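You operate a simulated robot arm through the tools that you are given. There is no shell and no other tool.

The job below is to be done with a simulated two-armed robot. You get a single attempt, and the scene is never put back.

Task
Gauge the pouch on the small sliding tray and sort it.
Fine: over 26 mm it goes in HELD, else in GOOD; lower the plunger on it, raise it again, and bring that tray back to the middle; the other pouches stay.

Only the result counts: the job must be done as asked and must still hold three seconds after the hand-in. Knocking over, shifting, dropping, spilling or breaking anything else fails it.

Robot
Two 7-joint arms with two-finger parallel grippers on one trunk that stands fixed in place. Base frame: the origin is at the foot of the trunk, x ahead of it, y to its left, z up; the work surface is at about z = 0.8. Lengths are in m, angles in rad, forces in N, time in s.
The left shoulder is at [0.06, 0.143, 0.938], the right one opposite. With the tool pointing down near the work surface each hand reaches from about 0.32 to 0.74 m from the base axis, measured 20 degrees to its own side. Payload 1.57 kg a hand.
The TCP of each hand is the grasp point between the finger pads, 0.03 m short of the fingertips. In the tool frame z runs along the fingers and y along their closing line. Largest opening 0.11 m; finger width 0.024, thickness 0.012; the body of the gripper, 0.048 by 0.112 m, starts 0.078 m behind the TCP.
Orientation is that of the tool frame in the base frame, as a unit quaternion [x, y, z, w]. With the fingers straight down and closing along the base's y, the tool's x points along the base's -x, its y along +y and its z along -z.

Tools
- The arms move only by the tool drive_tool. It takes "left_commands", "right_commands" or both (then of equal length, played together; a hand with none holds still); each is a list of rows, each a list of 7 numbers: the shift along the base's x, y, z in units of 25 mm (1.0 is 25 mm), then the turn, a rotation vector about the base's x, y, z in units of 8 degrees (1.0 is 8 degrees), then the gripper command, from -1 (shut) to 1 (fully open), values between in proportion. In form: [[dx, dy, dz, wx, wy, wz, fingers], ...]. A call has 1 to 20 rows; each row shifts and turns the commanded pose from where the row before left it. A call with a number of a shift or a turn outside -1 to 1 is refused whole. Rows are played at 5 a second. More than 0.05 m and 0.15 rad between two rows, or a gripper value outside its range, and nothing of the call is played. Where a pose cannot be reached the arm comes as near as it can. A force on the tool above 40 N (or 10 N above the force at the start of the call, whichever is more), or a blocked arm, ends the call early, and 0.2 s more pass. Each finger travels about 0.045 m/s and halts on what it meets, pressing with about 21 N; the grip force reading is that of the motor and also rises with nothing between the fingers. The clock runs only during rows and for 0.2 s after the last one: add rows that do not move to give the fingers time. It gives the time, the measured TCP pose, the force on the tool (base axes), the opening and the grip force at its end, in the units of the frame above (readings bear some noise), with the torque about the TCP (base axes, N m) and any sound that the robot's microphone picked up, and new pictures: "pictures" is both (left out), scene, wrist or none (wrist: the cameras of the hands that moved).
- Cameras (640 x 400 px; columns grow to the right, rows downward): "scene" is now at [0.0322, -0.0498, 1.55]; the picture's right is [-0.60, -0.80, 0.00], its down [-0.58, 0.43, -0.69] and it looks along [0.55, -0.42, -0.72] (base axes); focal length 340 px, centre (320, 200). "left" rides on the left gripper at [0.07, -0.016, -0.141] in its tool frame; the picture's right is [0.23, 0.97, 0.00], its down [-0.86, 0.20, -0.48] and it looks along [-0.47, 0.11, 0.88] (tool axes); focal length 222 px, centre (320, 200). "right" rides on the right gripper at [0.07, 0.016, -0.141] in its tool frame; the picture's right is [-0.23, 0.97, 0.00], its down [-0.86, -0.20, -0.48] and it looks along [-0.47, -0.11, 0.88] (tool axes); focal length 222 px, centre (320, 200). There is no depth. A picture from a camera that has moved, and an enlarged one, comes with that camera's place and axes in the base frame and with its lens.
- move_column(by): slides the trunk up (or, below 0, down) by that many m; the arms and the scene camera ride with it, the base frame stays. It gives what a move gives, with no picture.
- turn_head(pan, tilt): turns the head with the scene camera to pan (to the left, within 1.501 rad either way) and tilt (down, from -0.506 to 1.204), counted from straight ahead of the robot. It gives what a move gives, and a new picture of the scene camera.
- inspect(camera, box): a new picture of the part [left, top, right, bottom] of that camera's present view, enlarged. It takes no simulated time.
- close_job(): hands the job in; it is judged then, once.

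Nothing tells you positions but the pictures and the camera data. Unless the task says otherwise, let go and move clear before handing in.

The tools are called after "Call:" as name(argument=value, ...) on one line, values as JSON. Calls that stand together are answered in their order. drive_tool: Moves the arms, as the interface text tells. Its arguments: {"type":"object","properties":{"left_commands":{"type":"array","items":{"type":"array","items":{"type":"number"}}},"right_commands":{"type":"array","items":{"type":"array","items":{"type":"number"}}},"pictures":{"type":"string","enum":["both","scene","wrist","none"]}},"required":[]} The other tools are called the same way: move_column (by) moves the trunk up or down; turn_head (pan, tilt) turns the head that bears the scene camera; inspect (camera, box) takes an enlarged picture of a part of a camera's view; close_job () hands the job in.

At the start:

```text
time: 0.0
left_tcp_pos: [0.3897, -0.0244, 1.1237]
left_tool_rot: [-0.001, 1.0, 0.0, 0.0]
left_wrist_force: [0.0, -0.2, 0.5]
left_wrist_torque: [0.01, 0.03, -0.01]
left_opening: 0.1099
left_finger_force: 0.0
right_tcp_pos: [0.2526, -0.3858, 1.0927]
right_tool_rot: [-0.001, 1.0, 0.0, -0.001]
right_wrist_force: [0.2, 0.1, -0.1]
right_wrist_torque: [-0.01, 0.02, 0.03]
right_opening: 0.1097
right_finger_force: 0.0
trunk travel left (down, up): [-0.536, 0.054]
head pan, tilt (commanded): [-0.646, 0.805]
```

scene: 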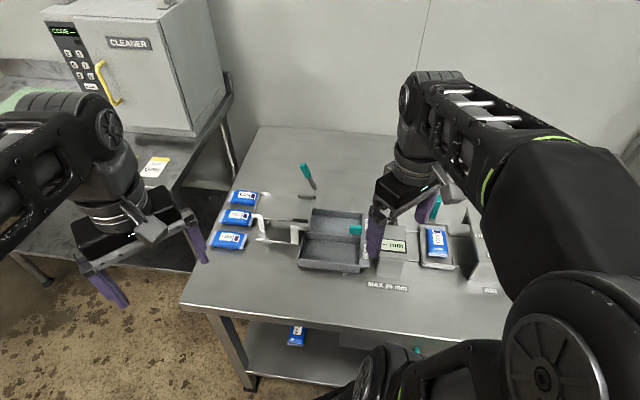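
right: 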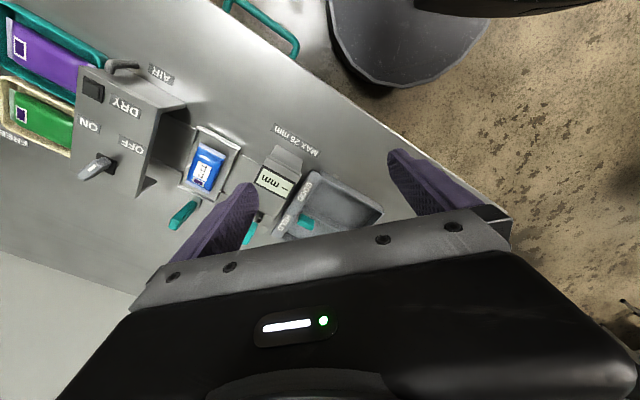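
left: 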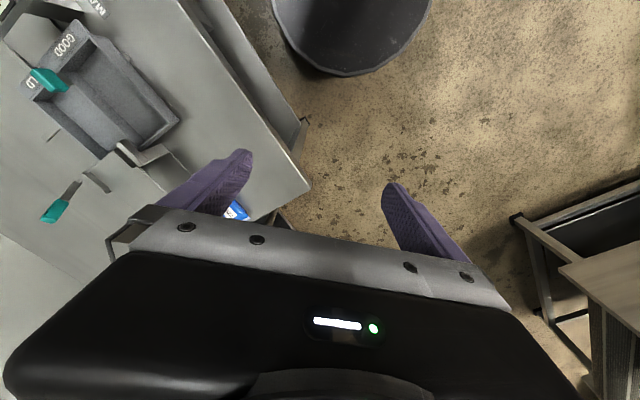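

I see a steel table to the right-front with blue pouches, a divided bin (GOOD/HELD), a gauge with a "-- mm" display, and a blue pouch on a small tray. I'll take enlarged looks before moving anything.

Call:
inspect(camera="scene", box=[200, 140, 360, 300])

Call:
inspect(camera="scene", box=[340, 170, 520, 300])

Call:
inspect(camera="right", box=[0, 0, 400, 250])

Call:
inspect(camera="left", box=[0, 0, 320, 250])

```text
2.50 times, centred on (280, 220) of scene
camera zoom: at [0.0322, -0.0498, 1.55], right [-0.6, -0.8, 0.0], down [-0.58, 0.43, -0.69], along [0.55, -0.42, -0.72], focal length 850 px, centre (420, 150)
```

zoom: 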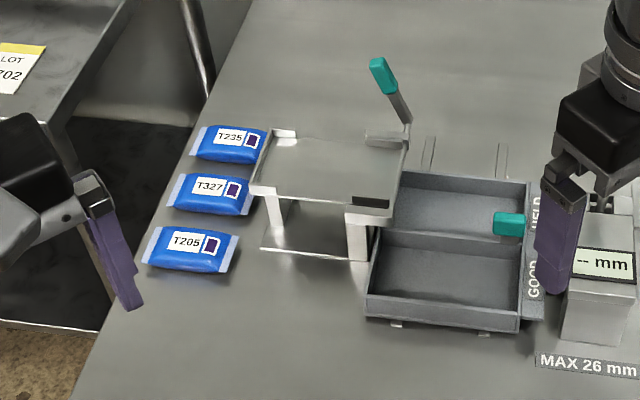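

```text
3.08 times, centred on (430, 235) of scene
camera zoom: at [0.0322, -0.0498, 1.55], right [-0.6, -0.8, 0.0], down [-0.58, 0.43, -0.69], along [0.55, -0.42, -0.72], focal length 1046 px, centre (-18, 92)
```

zoom: 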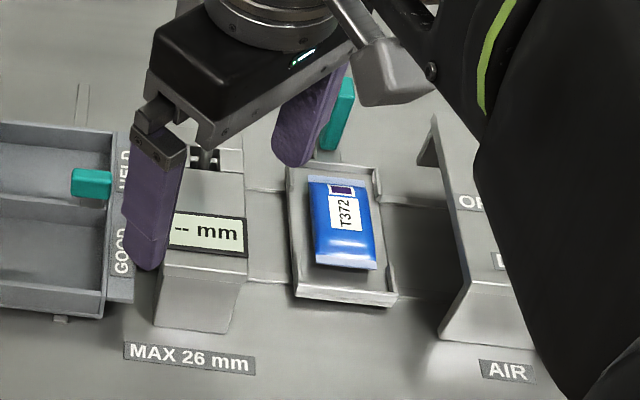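

```text
1.60 times, centred on (200, 125) of right
camera zoom: at [0.1831, -0.3714, 1.2333], right [0.23, 0.97, 0.0], down [0.86, -0.2, 0.48], along [0.47, -0.11, -0.88], focal length 355 px, centre (512, 320)
```

zoom: 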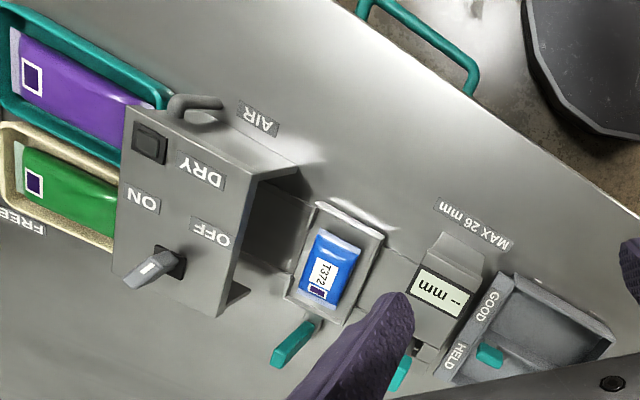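

```text
1.60 times, centred on (160, 125) of left
camera zoom: at [0.3212, -0.0413, 1.2651], right [-0.23, 0.97, 0.0], down [0.85, 0.2, 0.48], along [0.47, 0.11, -0.88], focal length 355 px, centre (576, 320)
```

zoom: 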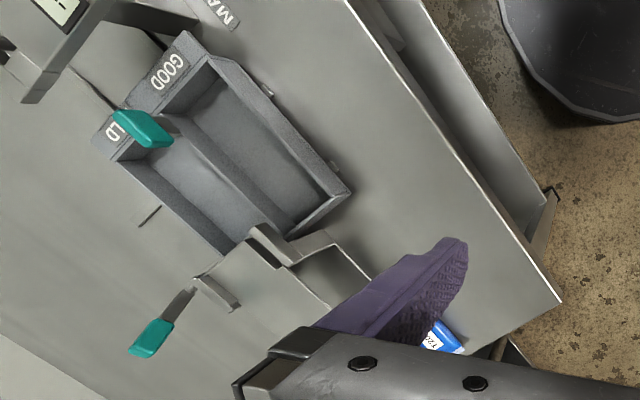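

The tray with pouch T372 is near (0.28, -0.63), the gauge near (0.32, -0.50) and the bins near (0.45, -0.43); the table is turned about 45° to the base. The right hand blocks the view of the gauge, so I'll back it away while still high up.

Call:
drive_tool(right_commands=[[-0.8, -0.2, 0.3, 0, 0, 0, 1], [-0.8, -0.2, 0.3, 0, 0, 0, 1], [-0.8, -0.2, 0.3, 0, 0, 0, 1], [-0.8, -0.2, 0.3, 0, 0, 0, 1], [-0.8, -0.2, 0, 0, 0, 0, 1], [-0.8, -0.2, 0, 0, 0, 0, 1]], pictures="both")

```text
time: 1.4
left_tcp_pos: [0.3892, -0.0235, 1.1245]
left_tool_rot: [-0.001, 1.0, 0.0, 0.0]
left_wrist_force: [0.0, 0.3, 0.8]
left_wrist_torque: [0.02, 0.02, 0.0]
left_opening: 0.1099
left_finger_force: 0.1
right_tcp_pos: [0.1339, -0.4197, 1.116]
right_tool_rot: [-0.002, 1.0, 0.0, 0.0]
right_wrist_force: [0.0, -0.3, -0.4]
right_wrist_torque: [0.04, 0.02, 0.02]
right_opening: 0.11
right_finger_force: 0.0
right hand out of reach, approached as far as the arm can: row 6
trunk travel left (down, up): [-0.536, 0.054]
head pan, tilt (commanded): [-0.646, 0.805]
camera scene: at [0.0321, -0.0502, 1.55], right [-0.6, -0.8, 0.0], down [-0.58, 0.43, -0.69], along [0.55, -0.42, -0.72], focal length 340 px, centre (320, 200)
camera right: at [0.0653, -0.406, 1.2578], right [0.22, 0.97, 0.0], down [0.86, -0.2, 0.48], along [0.47, -0.11, -0.88], focal length 222 px, centre (320, 200)
```

scene: 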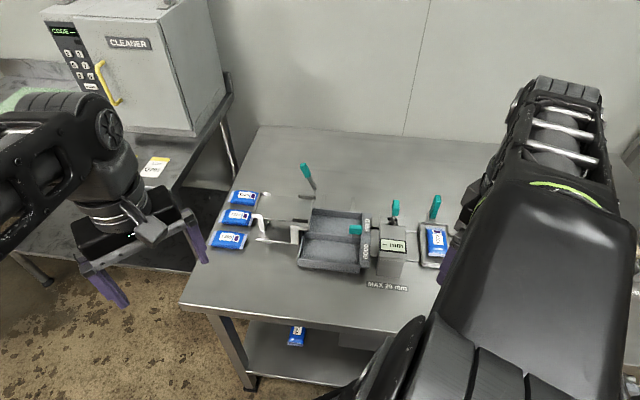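
right: 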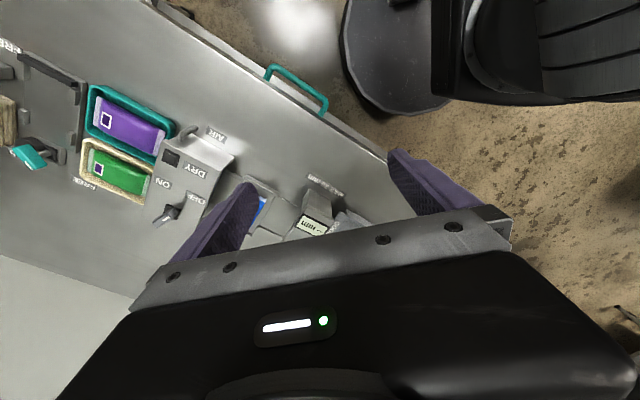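

Call:
inspect(camera="scene", box=[290, 180, 450, 300])

Call:
inspect(camera="scene", box=[350, 190, 450, 260])

Call:
inspect(camera="right", box=[0, 0, 300, 230])

```text
3.33 times, centred on (370, 240) of scene
camera zoom: at [0.0321, -0.0502, 1.55], right [-0.6, -0.8, 0.0], down [-0.58, 0.43, -0.69], along [0.55, -0.42, -0.72], focal length 1133 px, centre (153, 67)
```

zoom: 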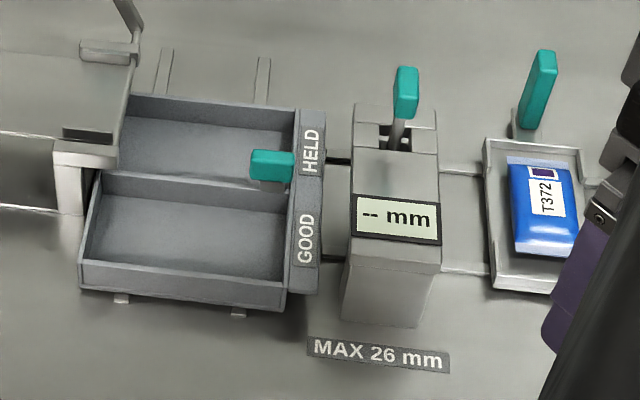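

```text
5.71 times, centred on (400, 225) of scene
camera zoom: at [0.0321, -0.0502, 1.55], right [-0.6, -0.8, 0.0], down [-0.58, 0.43, -0.69], along [0.55, -0.42, -0.72], focal length 1942 px, centre (-137, 57)
```

zoom: 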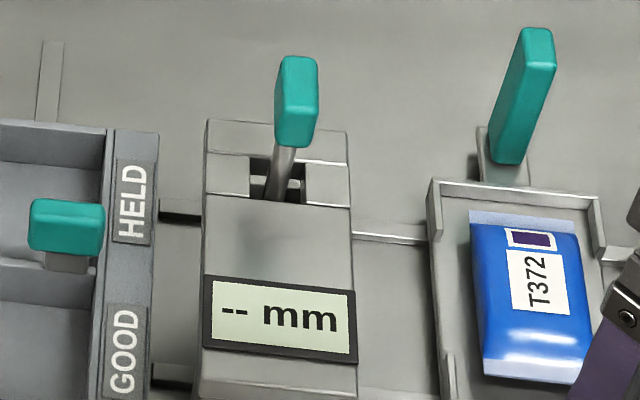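

```text
1.74 times, centred on (150, 115) of right
camera zoom: at [0.0653, -0.406, 1.2578], right [0.22, 0.97, 0.0], down [0.86, -0.2, 0.48], along [0.47, -0.11, -0.88], focal length 386 px, centre (616, 348)
```

zoom: 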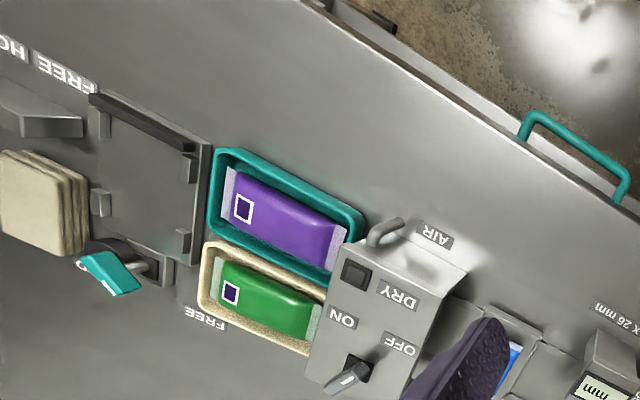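

The gauge straddles the rail, with a teal knob on a stem rising from its top slot, and the tray has a teal post handle behind it. I'll zoom further on both and turn the head for a view of the whole table.

Call:
inspect(camera="scene", box=[376, 194, 424, 224])

Call:
inspect(camera="scene", box=[370, 220, 450, 270])

Call:
inspect(camera="scene", box=[240, 150, 370, 280])

```text
13.33 times, centred on (400, 209) of scene
camera zoom: at [0.0321, -0.0502, 1.55], right [-0.6, -0.8, 0.0], down [-0.58, 0.43, -0.69], along [0.55, -0.42, -0.72], focal length 4531 px, centre (-747, 80)
```

zoom: 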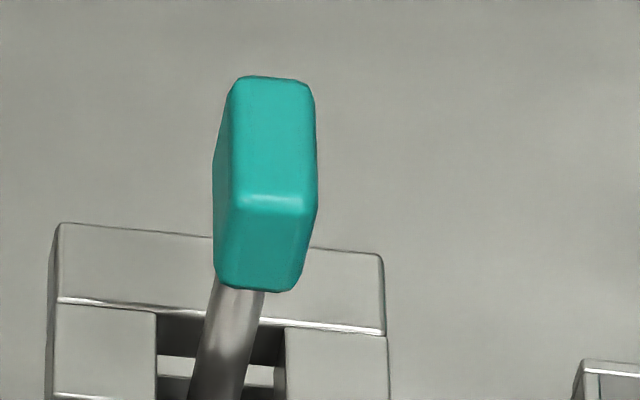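

```text
8.00 times, centred on (410, 245) of scene
camera zoom: at [0.0321, -0.0502, 1.55], right [-0.6, -0.8, 0.0], down [-0.58, 0.43, -0.69], along [0.55, -0.42, -0.72], focal length 2718 px, centre (-400, -160)
```

zoom: 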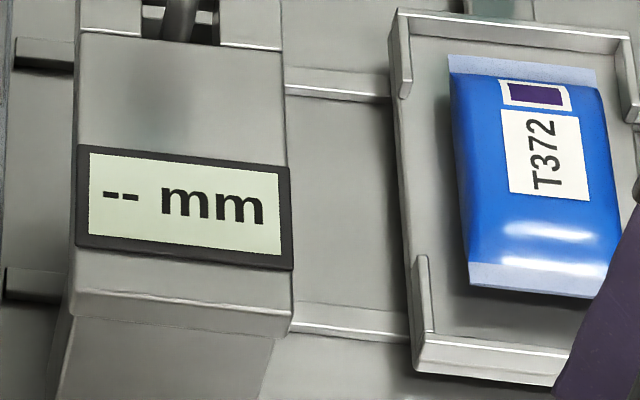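

```text
3.08 times, centred on (305, 215) of scene
camera zoom: at [0.0321, -0.0502, 1.55], right [-0.6, -0.8, 0.0], down [-0.58, 0.43, -0.69], along [0.55, -0.42, -0.72], focal length 1046 px, centre (366, 154)
```

zoom: 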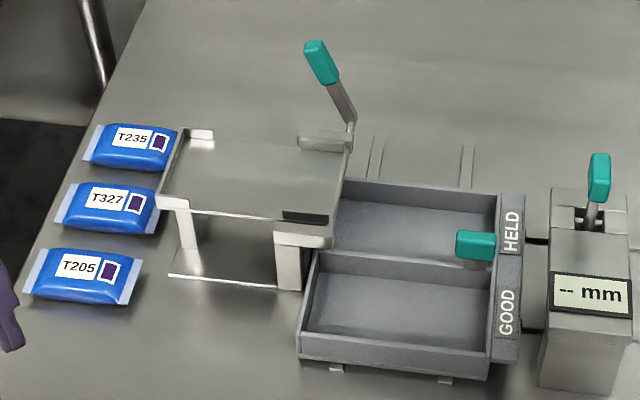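

The gauge is a bridge over the rail with a stem through its top slot, and I still need its exact geometry. I'll bring the right hand high above and beyond the tray for a top-down wrist view.

Call:
drive_tool(right_commands=[[0.9, -0.65, 0, 0, 0, 0, 1], [0.9, -0.65, 0, 0, 0, 0, 1], [0.9, -0.65, 0, 0, 0, 0, 1], [0.9, -0.65, 0, 0, 0, 0, 1], [0.9, -0.65, 0, 0, 0, 0, 1], [0.9, -0.65, 0, 0, 0, 0, 1], [0.9, -0.65, 0, 0, 0, 0, 1], [0.9, -0.65, 0, 0, 0, 0, 1], [0.9, -0.65, 0, 0, 0, 0, 1], [0.9, -0.65, 0, 0, 0, 0, 1], [0.9, -0.65, 0, 0, 0, 0, 1], [0.6, -0.65, 0, 0, 0, 0, 1]], pictures="both")

```text
time: 4.0
left_tcp_pos: [0.3903, -0.0223, 1.1239]
left_tool_rot: [0.0, 1.0, 0.0, 0.0]
left_wrist_force: [0.4, 0.4, -0.3]
left_wrist_torque: [-0.05, 0.01, -0.02]
left_opening: 0.11
left_finger_force: 0.0
right_tcp_pos: [0.3322, -0.5572, 1.1153]
right_tool_rot: [-0.002, 1.0, -0.002, 0.002]
right_wrist_force: [-0.5, 0.1, -1.1]
right_wrist_torque: [-0.05, 0.03, 0.0]
right_opening: 0.1101
right_finger_force: 0.0
right hand out of reach, approached as far as the arm can: row 8, 9, 10, 11, 12
trunk travel left (down, up): [-0.536, 0.054]
head pan, tilt (commanded): [-0.646, 0.805]
camera scene: at [0.033, -0.0484, 1.55], right [-0.6, -0.8, 0.0], down [-0.58, 0.43, -0.69], along [0.55, -0.42, -0.72], focal length 340 px, centre (320, 200)
camera right: at [0.2615, -0.5413, 1.2558], right [0.22, 0.97, 0.0], down [0.85, -0.2, 0.48], along [0.47, -0.11, -0.88], focal length 222 px, centre (320, 200)
```

scene: 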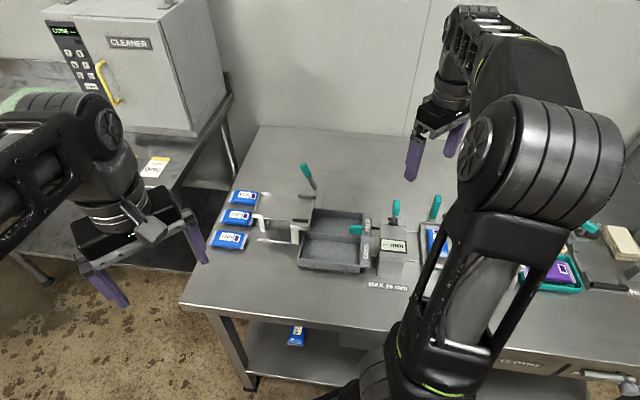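
right: 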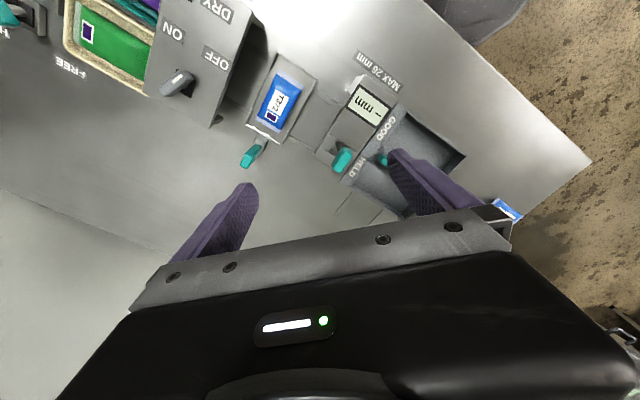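

Call:
inspect(camera="right", box=[220, 20, 440, 180])

Call:
inspect(camera="right", box=[300, 60, 420, 190])

Call:
inspect(camera="right", box=[230, 40, 330, 180])

```text
2.50 times, centred on (330, 100) of right
camera zoom: at [0.2615, -0.5413, 1.2558], right [0.22, 0.97, 0.0], down [0.85, -0.2, 0.48], along [0.47, -0.11, -0.88], focal length 555 px, centre (295, 450)
```

zoom: 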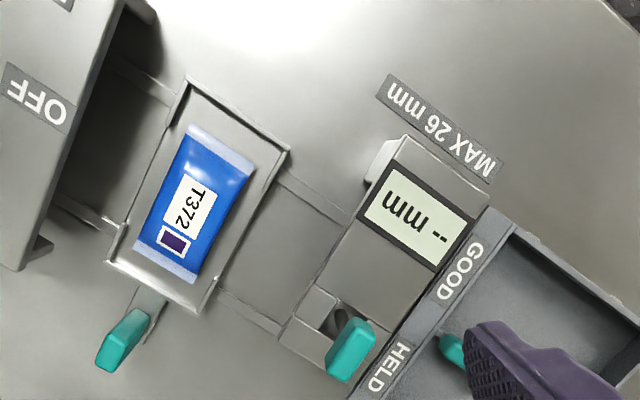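

```text
3.08 times, centred on (360, 125) of right
camera zoom: at [0.2615, -0.5413, 1.2558], right [0.22, 0.97, 0.0], down [0.85, -0.2, 0.48], along [0.47, -0.11, -0.88], focal length 684 px, centre (197, 431)
```

zoom: 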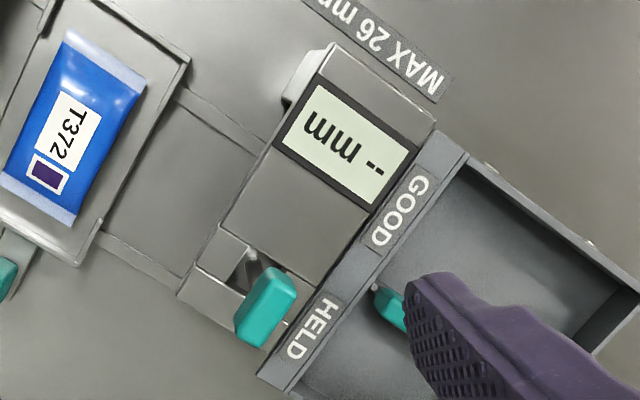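

```text
2.86 times, centred on (280, 110) of right
camera zoom: at [0.2615, -0.5413, 1.2558], right [0.22, 0.97, 0.0], down [0.85, -0.2, 0.48], along [0.47, -0.11, -0.88], focal length 635 px, centre (434, 457)
```

zoom: 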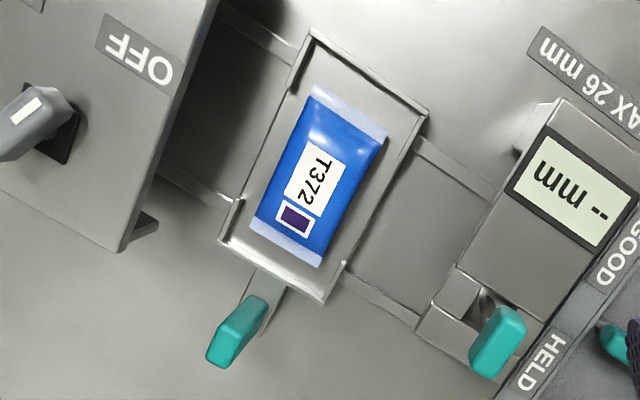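

Triangulating the two views: the rail runs at 45° to the base. The tray centre is near (0.284, -0.620), its post handle near (0.355, -0.693, top 0.885), and the gauge knob near (0.369, -0.533, 0.94) sits directly over a vertical plunger. Next I'll turn the right hand -45° to line up with the rail and come down to about z 1.02.

Call:
drive_tool(right_commands=[[0, 0, -0.6, 0, 0, -0.9375, 1], [0, 0, -0.6, 0, 0, -0.9375, 1], [0, 0, -0.6, 0, 0, -0.9375, 1], [0, 0, -0.6, 0, 0, -0.9375, 1], [0, 0, -0.6, 0, 0, -0.9375, 1], [0, 0, -0.6, 0, 0, -0.9375, 1]], pictures="both")

```text
time: 5.4
left_tcp_pos: [0.3898, -0.0237, 1.1239]
left_tool_rot: [-0.001, 1.0, 0.0, 0.0]
left_wrist_force: [0.2, 0.5, 1.0]
left_wrist_torque: [0.0, 0.0, -0.02]
left_opening: 0.11
left_finger_force: 0.1
right_tcp_pos: [0.331, -0.5598, 1.0259]
right_tool_rot: [0.384, 0.923, 0.0, 0.001]
right_wrist_force: [-0.7, 0.5, -0.1]
right_wrist_torque: [-0.01, 0.0, 0.04]
right_opening: 0.11
right_finger_force: 0.0
trunk travel left (down, up): [-0.536, 0.054]
head pan, tilt (commanded): [-0.646, 0.805]
camera scene: at [0.0324, -0.05, 1.55], right [-0.6, -0.8, 0.0], down [-0.58, 0.43, -0.69], along [0.55, -0.42, -0.72], focal length 340 px, centre (320, 200)
camera right: at [0.2934, -0.5, 1.1665], right [0.85, 0.53, 0.0], down [0.46, -0.75, 0.48], along [0.25, -0.41, -0.88], focal length 222 px, centre (320, 200)
```

scene: 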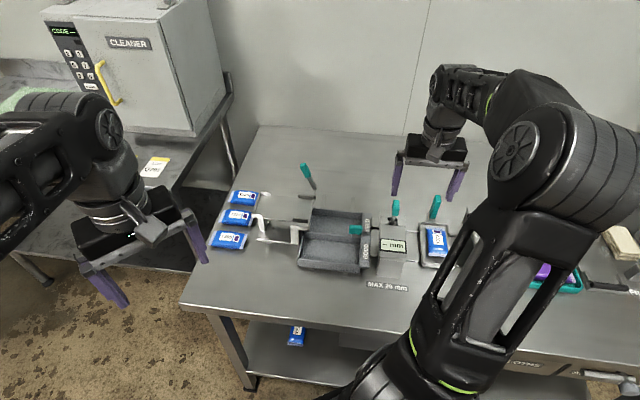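
right: 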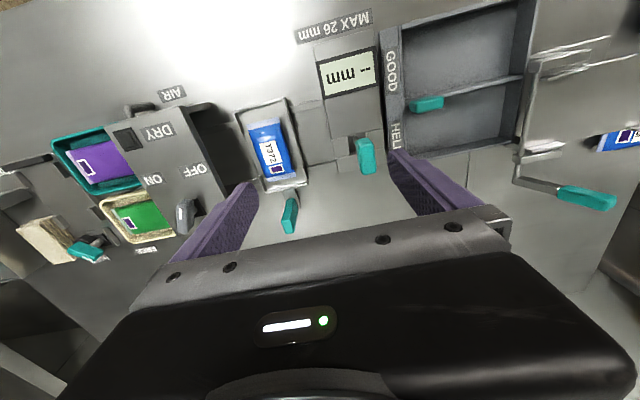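

Call:
inspect(camera="right", box=[220, 0, 420, 240])

Call:
inspect(camera="right", box=[370, 0, 570, 200])

Call:
inspect(camera="right", box=[225, 80, 325, 240])

```text
1.67 times, centred on (320, 120) of right
camera zoom: at [0.2934, -0.5, 1.1665], right [0.85, 0.53, 0.0], down [0.46, -0.75, 0.48], along [0.25, -0.41, -0.88], focal length 370 px, centre (320, 333)
```

zoom: 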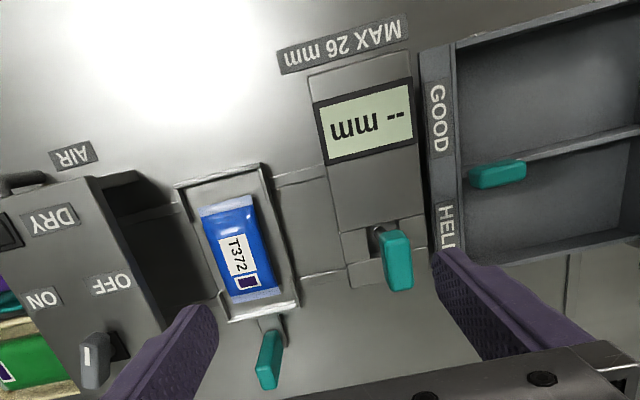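

```text
2.00 times, centred on (470, 100) of right
camera zoom: at [0.2934, -0.5, 1.1665], right [0.85, 0.53, 0.0], down [0.46, -0.75, 0.48], along [0.25, -0.41, -0.88], focal length 444 px, centre (20, 400)
```

zoom: 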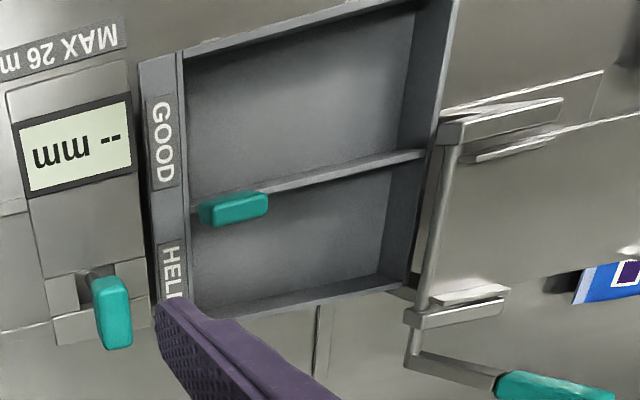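

```text
2.50 times, centred on (275, 160) of right
camera zoom: at [0.2934, -0.5, 1.1665], right [0.85, 0.53, 0.0], down [0.46, -0.75, 0.48], along [0.25, -0.41, -0.88], focal length 555 px, centre (432, 300)
```

zoom: 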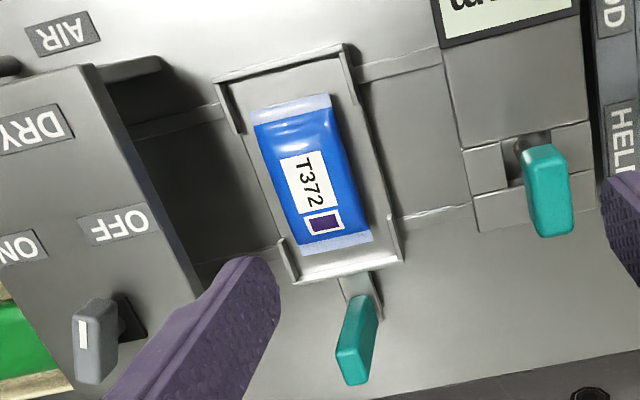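

I now have a close, clear view. The tray's side walls stand only at its corners, and the gauge overhangs from the front, so the tray can slide under it. I'll move the right hand over the tray's post handle, partly closed, and stop above it to check alignment.

Call:
drive_tool(right_commands=[[0.147, -0.88, 0, 0, 0, 0, 0.1], [0.147, -0.88, 0, 0, 0, 0, 0.1], [0.147, -0.88, 0, 0, 0, 0, 0.1], [0.147, -0.88, 0, 0, 0, 0, 0.1], [0.147, -0.88, 0, 0, 0, 0, 0.1], [0.147, -0.88, 0, 0, 0, 0, 0.1], [0, 0, -0.88, 0, 0, 0, 0.1], [0, 0, -0.88, 0, 0, 0, 0.1], [0, 0, -0.88, 0, 0, 0, 0.1]], pictures="both")

```text
time: 7.4
left_tcp_pos: [0.3898, -0.0243, 1.1241]
left_tool_rot: [-0.001, 1.0, 0.0, 0.0]
left_wrist_force: [-0.5, -0.5, 0.0]
left_wrist_torque: [0.02, -0.04, 0.04]
left_opening: 0.1102
left_finger_force: 0.0
right_tcp_pos: [0.3528, -0.6906, 0.9602]
right_tool_rot: [0.382, 0.924, 0.0, -0.001]
right_wrist_force: [0.2, -0.5, -0.8]
right_wrist_torque: [-0.02, -0.03, -0.02]
right_opening: 0.0604
right_finger_force: 0.1
trunk travel left (down, up): [-0.536, 0.054]
head pan, tilt (commanded): [-0.646, 0.805]
camera scene: at [0.0322, -0.0504, 1.55], right [-0.6, -0.8, 0.0], down [-0.58, 0.43, -0.69], along [0.55, -0.42, -0.72], focal length 340 px, centre (320, 200)
camera right: at [0.3153, -0.6322, 1.1003], right [0.85, 0.53, 0.0], down [0.46, -0.75, 0.48], along [0.25, -0.41, -0.88], focal length 222 px, centre (320, 200)
```

scene: 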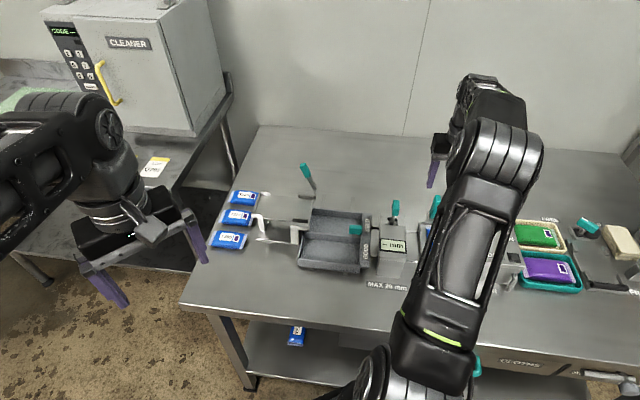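
right: 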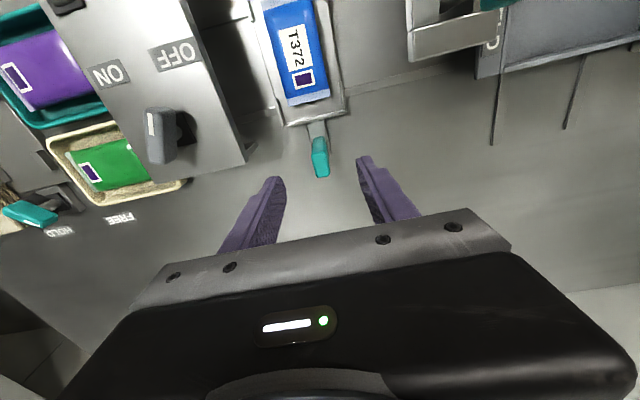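

Call:
inspect(camera="right", box=[260, 90, 420, 210])

Call:
inspect(camera="right", box=[380, 0, 540, 100])

Call:
inspect(camera="scene", box=[370, 120, 470, 220])

```text
3.33 times, centred on (340, 150) of right
camera zoom: at [0.3153, -0.6322, 1.1003], right [0.85, 0.53, 0.0], down [0.46, -0.75, 0.48], along [0.25, -0.41, -0.88], focal length 740 px, centre (253, 367)
```

zoom: 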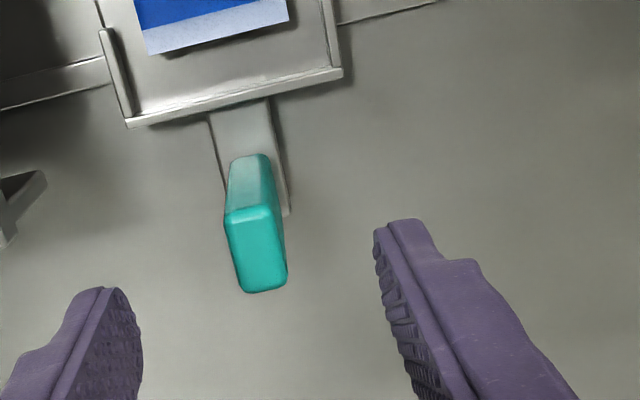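

```text
4.00 times, centred on (460, 50) of right
camera zoom: at [0.3153, -0.6322, 1.1003], right [0.85, 0.53, 0.0], down [0.46, -0.75, 0.48], along [0.25, -0.41, -0.88], focal length 888 px, centre (-240, 800)
```

zoom: 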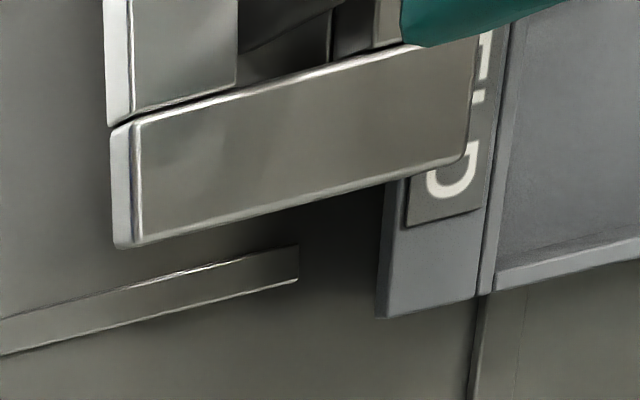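

```text
4.00 times, centred on (420, 170) of scene
camera zoom: at [0.0322, -0.0504, 1.55], right [-0.6, -0.8, 0.0], down [-0.58, 0.43, -0.69], along [0.55, -0.42, -0.72], focal length 1359 px, centre (-80, 320)
```

zoom: 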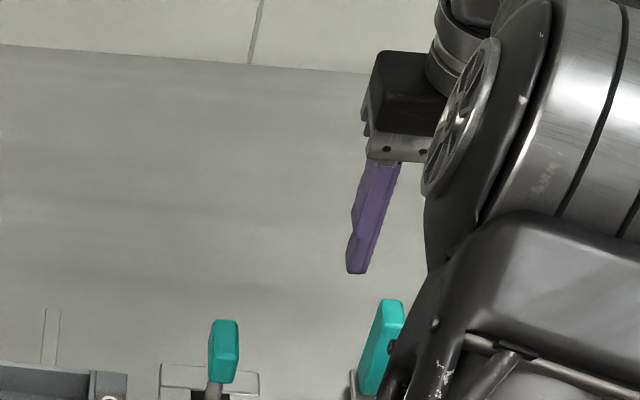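

The handle's top sits at about (0.357, -0.6975, 0.885), so I'll shift about 8 mm outward and descend so the pads straddle the post.

Call:
drive_tool(right_commands=[[0.17, -0.28, -0.5, 0, 0, 0, 0.1], [0, 0, -0.9, 0, 0, 0, 0.1], [0, 0, -0.9, 0, 0, 0, 0.1], [0, 0, -0.9, 0, 0, 0, 0.1], [0, 0, -0.6, 0, 0, 0, 0.1]], pictures="both")

```text
time: 8.6
left_tcp_pos: [0.3902, -0.0242, 1.1238]
left_tool_rot: [0.0, 1.0, 0.0, 0.0]
left_wrist_force: [0.9, -1.2, 0.3]
left_wrist_torque: [0.0, -0.01, 0.0]
left_opening: 0.11
left_finger_force: 0.0
right_tcp_pos: [0.3571, -0.6954, 0.8649]
right_tool_rot: [0.381, 0.924, 0.0, 0.0]
right_wrist_force: [0.2, -0.3, -0.1]
right_wrist_torque: [-0.02, 0.01, -0.01]
right_opening: 0.0606
right_finger_force: 0.1
trunk travel left (down, up): [-0.536, 0.054]
head pan, tilt (commanded): [-0.646, 0.805]
camera scene: at [0.0324, -0.0502, 1.55], right [-0.6, -0.8, 0.0], down [-0.58, 0.43, -0.69], along [0.55, -0.42, -0.72], focal length 340 px, centre (320, 200)
camera right: at [0.3195, -0.637, 1.0049], right [0.85, 0.53, 0.0], down [0.46, -0.75, 0.48], along [0.25, -0.41, -0.88], focal length 222 px, centre (320, 200)
```

scene: 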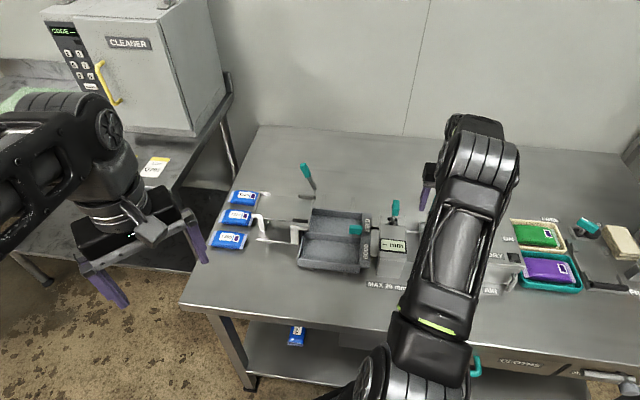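
right: 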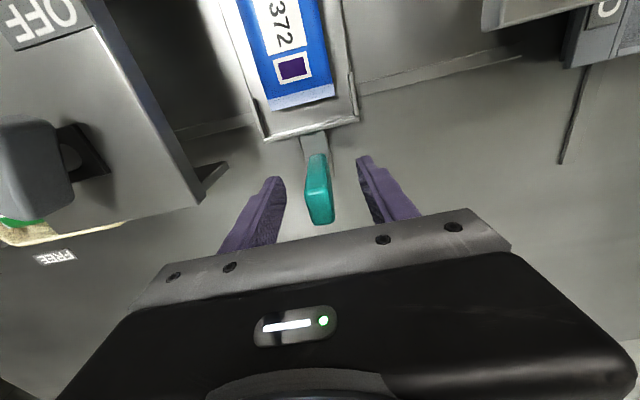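

The post is centred between the fingers, so I'll close on it.

Call:
drive_tool(right_commands=[[0, 0, 0, 0, 0, 0, -0.4], [0, 0, 0, 0, 0, 0, -0.7], [0, 0, 0, 0, 0, 0, -1], [0, 0, 0, 0, 0, 0, -1], [0, 0, 0, 0, 0, 0, -1], [0, 0, 0, 0, 0, 0, -1]], pictures="wrist")

```text
time: 10.0
left_tcp_pos: [0.389, -0.0244, 1.1259]
left_tool_rot: [0.0, 1.0, 0.0, 0.001]
left_wrist_force: [-0.2, 0.1, 0.6]
left_wrist_torque: [0.01, 0.01, -0.03]
left_opening: 0.1101
left_finger_force: 0.1
right_tcp_pos: [0.3564, -0.6953, 0.8637]
right_tool_rot: [0.381, 0.924, 0.0, -0.001]
right_wrist_force: [-0.1, 0.2, -0.8]
right_wrist_torque: [-0.15, -0.14, -0.27]
right_opening: 0.0159
right_finger_force: 31.4
trunk travel left (down, up): [-0.536, 0.054]
head pan, tilt (commanded): [-0.646, 0.805]
camera right: at [0.3193, -0.6369, 1.0052], right [0.85, 0.53, 0.0], down [0.46, -0.75, 0.48], along [0.25, -0.41, -0.88], focal length 222 px, centre (320, 200)
```

right: 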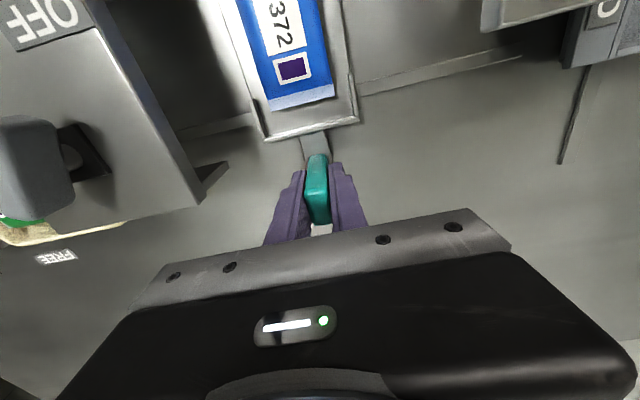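

The post is gripped at 16 mm width. Now I'll slide the tray gently along the rail toward the gauge, watching the force.

Call:
drive_tool(right_commands=[[0.1, 0.1, 0, 0, 0, 0, -1], [0.2, 0.2, 0, 0, 0, 0, -1], [0.28, 0.28, 0, 0, 0, 0, -1], [0.28, 0.28, 0, 0, 0, 0, -1], [0.28, 0.28, 0, 0, 0, 0, -1], [0.28, 0.28, 0, 0, 0, 0, -1], [0.2, 0.2, 0, 0, 0, 0, -1], [0.1, 0.1, 0, 0, 0, 0, -1]], pictures="both")

```text
time: 11.8
left_tcp_pos: [0.3898, -0.0242, 1.1252]
left_tool_rot: [0.001, 1.0, 0.0, 0.001]
left_wrist_force: [-0.6, -0.5, 0.5]
left_wrist_torque: [0.01, 0.02, 0.02]
left_opening: 0.1101
left_finger_force: 0.1
right_tcp_pos: [0.3989, -0.6533, 0.8654]
right_tool_rot: [0.382, 0.924, 0.0, -0.001]
right_wrist_force: [-6.7, 5.8, -6.4]
right_wrist_torque: [-0.71, -0.46, -0.25]
right_opening: 0.0159
right_finger_force: 31.7
trunk travel left (down, up): [-0.536, 0.054]
head pan, tilt (commanded): [-0.646, 0.805]
camera scene: at [0.0318, -0.0498, 1.5499], right [-0.6, -0.8, 0.0], down [-0.58, 0.43, -0.69], along [0.55, -0.42, -0.72], focal length 340 px, centre (320, 200)
camera right: at [0.3624, -0.5944, 1.0054], right [0.85, 0.53, 0.0], down [0.47, -0.75, 0.48], along [0.25, -0.4, -0.88], focal length 222 px, centre (320, 200)
```

scene: 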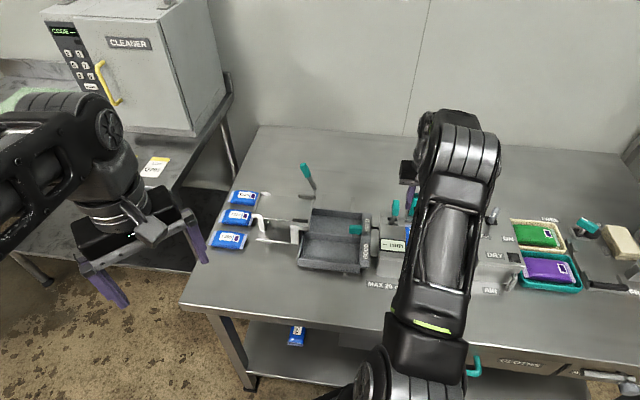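
right: 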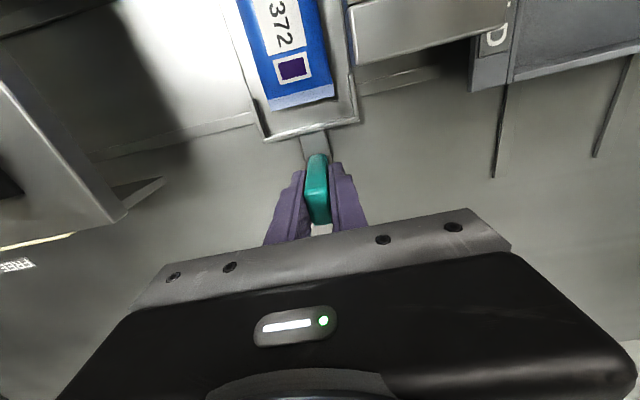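

The tray slides about 60 mm smoothly, with a small side force (~9 N toward the robot), so the rail is angled slightly differently from my path. I'll continue with a small correction.

Call:
drive_tool(right_commands=[[0.17, 0.23, -0.02, 0, 0, 0, -1], [0.25, 0.31, -0.02, 0, 0, 0, -1], [0.22, 0.24, 0, 0, 0, 0, -1], [0.1, 0.1, 0, 0, 0, 0, -1]], pictures="both")

```text
time: 12.8
left_tcp_pos: [0.3882, -0.0245, 1.1233]
left_tool_rot: [-0.001, 1.0, 0.001, 0.0]
left_wrist_force: [0.1, -0.1, 0.2]
left_wrist_torque: [0.0, 0.01, 0.01]
left_opening: 0.11
left_finger_force: 0.1
right_tcp_pos: [0.4198, -0.6328, 0.8645]
right_tool_rot: [0.382, 0.924, 0.0, 0.0]
right_wrist_force: [1.3, -1.7, 0.6]
right_wrist_torque: [0.65, 0.82, -0.31]
right_opening: 0.0158
right_finger_force: 31.9
trunk travel left (down, up): [-0.536, 0.054]
head pan, tilt (commanded): [-0.646, 0.805]
camera scene: at [0.0326, -0.0503, 1.55], right [-0.6, -0.8, 0.0], down [-0.58, 0.43, -0.69], along [0.55, -0.42, -0.72], focal length 340 px, centre (320, 200)
camera right: at [0.3824, -0.5737, 1.0052], right [0.85, 0.53, 0.0], down [0.46, -0.74, 0.48], along [0.25, -0.41, -0.88], focal length 222 px, centre (320, 200)
```

scene: 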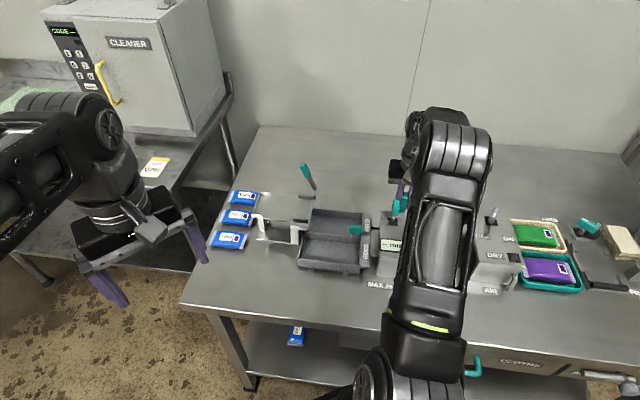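
right: 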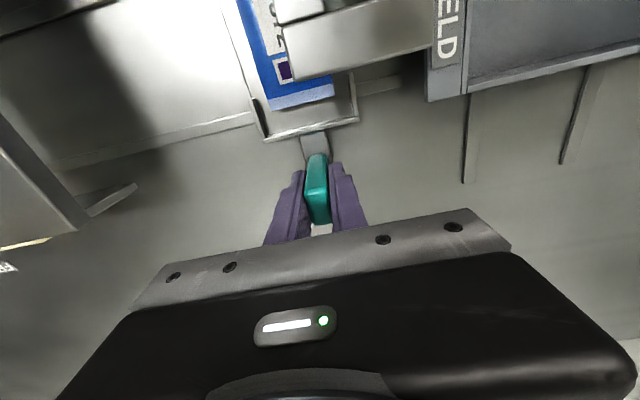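

Forces dropped to nearly zero and the tray is entering the gauge. About 32 mm remain.

Call:
drive_tool(right_commands=[[0.15, 0.17, 0, 0, 0, 0, -1], [0.24, 0.25, 0, 0, 0, 0, -1], [0.18, 0.19, 0, 0, 0, 0, -1], [0.1, 0.1, 0, 0, 0, 0, -1]], pictures="both")

```text
time: 13.8
left_tcp_pos: [0.3897, -0.0253, 1.1242]
left_tool_rot: [0.0, 1.0, 0.0, 0.0]
left_wrist_force: [0.9, 0.9, -0.3]
left_wrist_torque: [0.02, -0.01, 0.02]
left_opening: 0.1101
left_finger_force: 0.0
right_tcp_pos: [0.4377, -0.6168, 0.8635]
right_tool_rot: [0.382, 0.924, -0.001, 0.001]
right_wrist_force: [5.5, -7.0, 1.1]
right_wrist_torque: [-0.72, -0.61, -0.26]
right_opening: 0.0158
right_finger_force: 30.9
trunk travel left (down, up): [-0.536, 0.054]
head pan, tilt (commanded): [-0.646, 0.805]
camera scene: at [0.0329, -0.0506, 1.5499], right [-0.6, -0.8, 0.0], down [-0.58, 0.43, -0.69], along [0.55, -0.42, -0.72], focal length 340 px, centre (320, 200)
camera right: at [0.3994, -0.5564, 1.0051], right [0.85, 0.53, 0.0], down [0.46, -0.74, 0.48], along [0.25, -0.41, -0.88], focal length 222 px, centre (320, 200)
```

scene: 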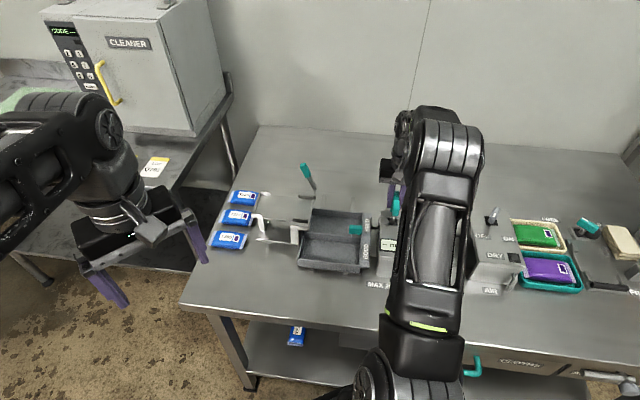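
right: 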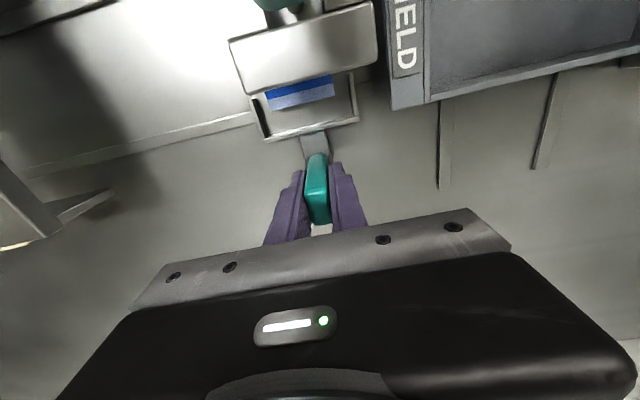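

Call:
drive_tool(right_commands=[[0.14, 0.08, 0, 0, 0, 0, -1], [0.1, 0.1, 0, 0, 0, 0, -1], [0.04, 0.04, 0, 0, 0, 0, -1]], pictures="both")

Call:
inspect(camera="right", box=[200, 0, 420, 160])

Call:
inspect(camera="scene", box=[350, 180, 450, 280])

```text
time: 14.6
left_tcp_pos: [0.3895, -0.0238, 1.1239]
left_tool_rot: [-0.001, 1.0, -0.001, 0.0]
left_wrist_force: [0.2, -0.2, -0.2]
left_wrist_torque: [0.0, -0.02, 0.01]
left_opening: 0.11
left_finger_force: 0.1
right_tcp_pos: [0.443, -0.6111, 0.8647]
right_tool_rot: [0.382, 0.924, 0.0, 0.001]
right_wrist_force: [3.1, -3.6, 7.8]
right_wrist_torque: [-0.78, -0.62, -0.19]
right_opening: 0.016
right_finger_force: 30.9
trunk travel left (down, up): [-0.536, 0.054]
head pan, tilt (commanded): [-0.646, 0.805]
camera scene: at [0.0321, -0.0496, 1.55], right [-0.6, -0.8, 0.0], down [-0.58, 0.43, -0.69], along [0.55, -0.42, -0.72], focal length 340 px, centre (320, 200)
camera right: at [0.4052, -0.5508, 1.0052], right [0.85, 0.53, 0.0], down [0.46, -0.75, 0.48], along [0.25, -0.41, -0.88], focal length 222 px, centre (320, 200)
```

scene: 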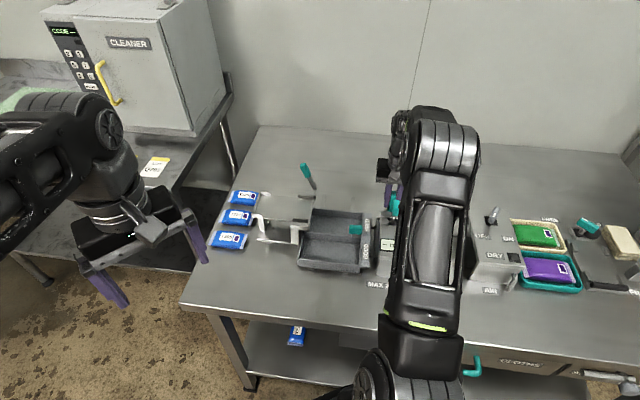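
right: 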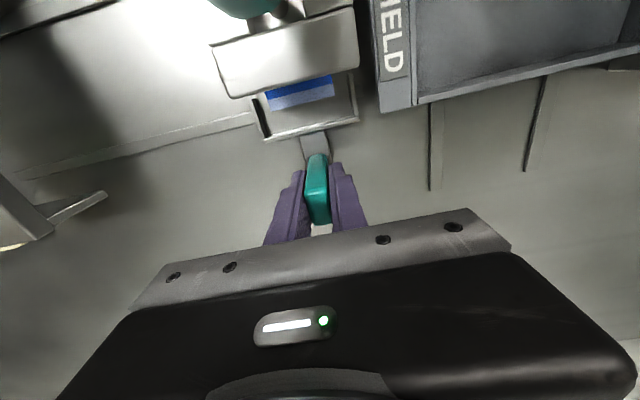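

```text
2.50 times, centred on (310, 80) of right
camera zoom: at [0.4052, -0.5508, 1.0052], right [0.85, 0.53, 0.0], down [0.46, -0.75, 0.48], along [0.25, -0.41, -0.88], focal length 555 px, centre (345, 500)
```

zoom: 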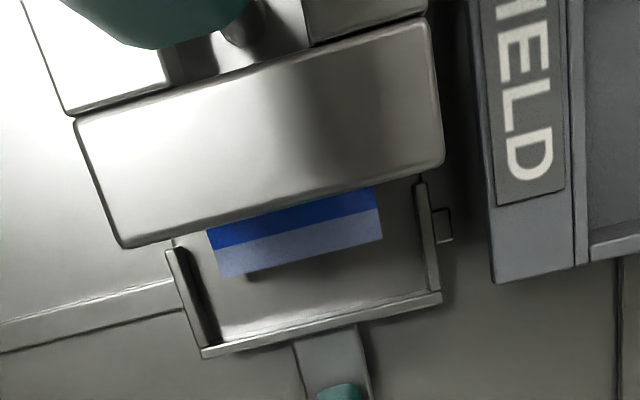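

```text
4.00 times, centred on (400, 230) of scene
camera zoom: at [0.0321, -0.0496, 1.55], right [-0.6, -0.8, 0.0], down [-0.58, 0.43, -0.69], along [0.55, -0.42, -0.72], focal length 1359 px, centre (0, 80)
```

zoom: 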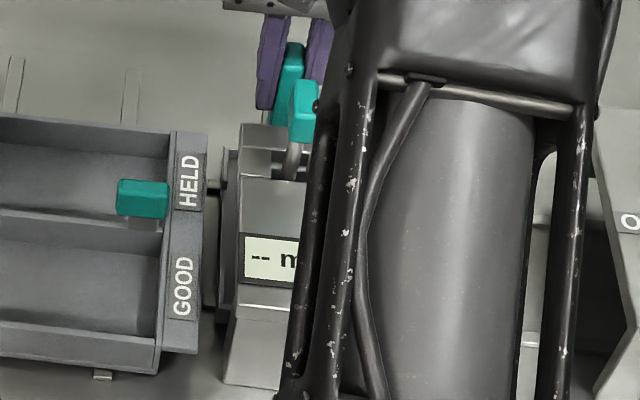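

Call:
drive_tool(right_commands=[[0.06, 0.04, 0.01, 0, 0, 0, -1], [0.05, 0.04, 0.01, 0, 0, 0, -1], [0, 0, 0, 0, 0, 0, -1]], pictures="wrist")

Call:
inspect(camera="right", box=[200, 0, 420, 160])

```text
time: 15.4
left_tcp_pos: [0.3889, -0.0237, 1.123]
left_tool_rot: [0.0, 1.0, 0.001, 0.0]
left_wrist_force: [0.3, 0.4, -0.3]
left_wrist_torque: [0.01, 0.02, -0.01]
left_opening: 0.1103
left_finger_force: 0.1
right_tcp_pos: [0.4449, -0.6081, 0.8647]
right_tool_rot: [0.382, 0.924, 0.001, 0.0]
right_wrist_force: [0.8, -4.9, 6.2]
right_wrist_torque: [-0.27, -0.5, -0.18]
right_opening: 0.016
right_finger_force: 31.1
trunk travel left (down, up): [-0.536, 0.054]
head pan, tilt (commanded): [-0.646, 0.805]
camera right: at [0.4079, -0.5484, 1.0053], right [0.85, 0.53, 0.0], down [0.47, -0.75, 0.48], along [0.25, -0.41, -0.88], focal length 222 px, centre (320, 200)
```

right: 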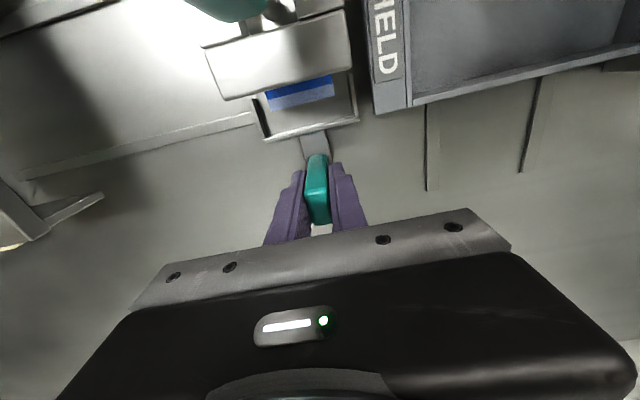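

```text
2.50 times, centred on (310, 80) of right
camera zoom: at [0.4079, -0.5484, 1.0053], right [0.85, 0.53, 0.0], down [0.47, -0.75, 0.48], along [0.25, -0.41, -0.88], focal length 555 px, centre (345, 500)
```

zoom: 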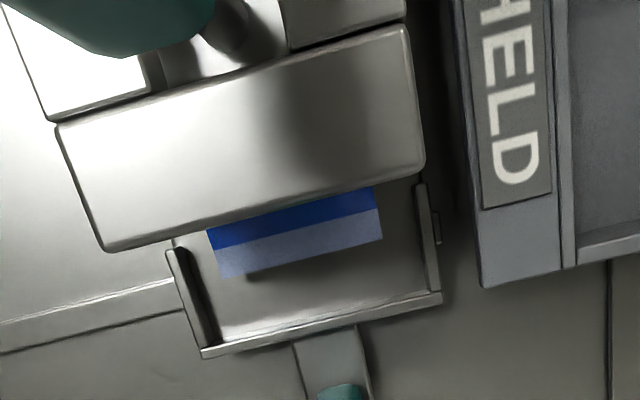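

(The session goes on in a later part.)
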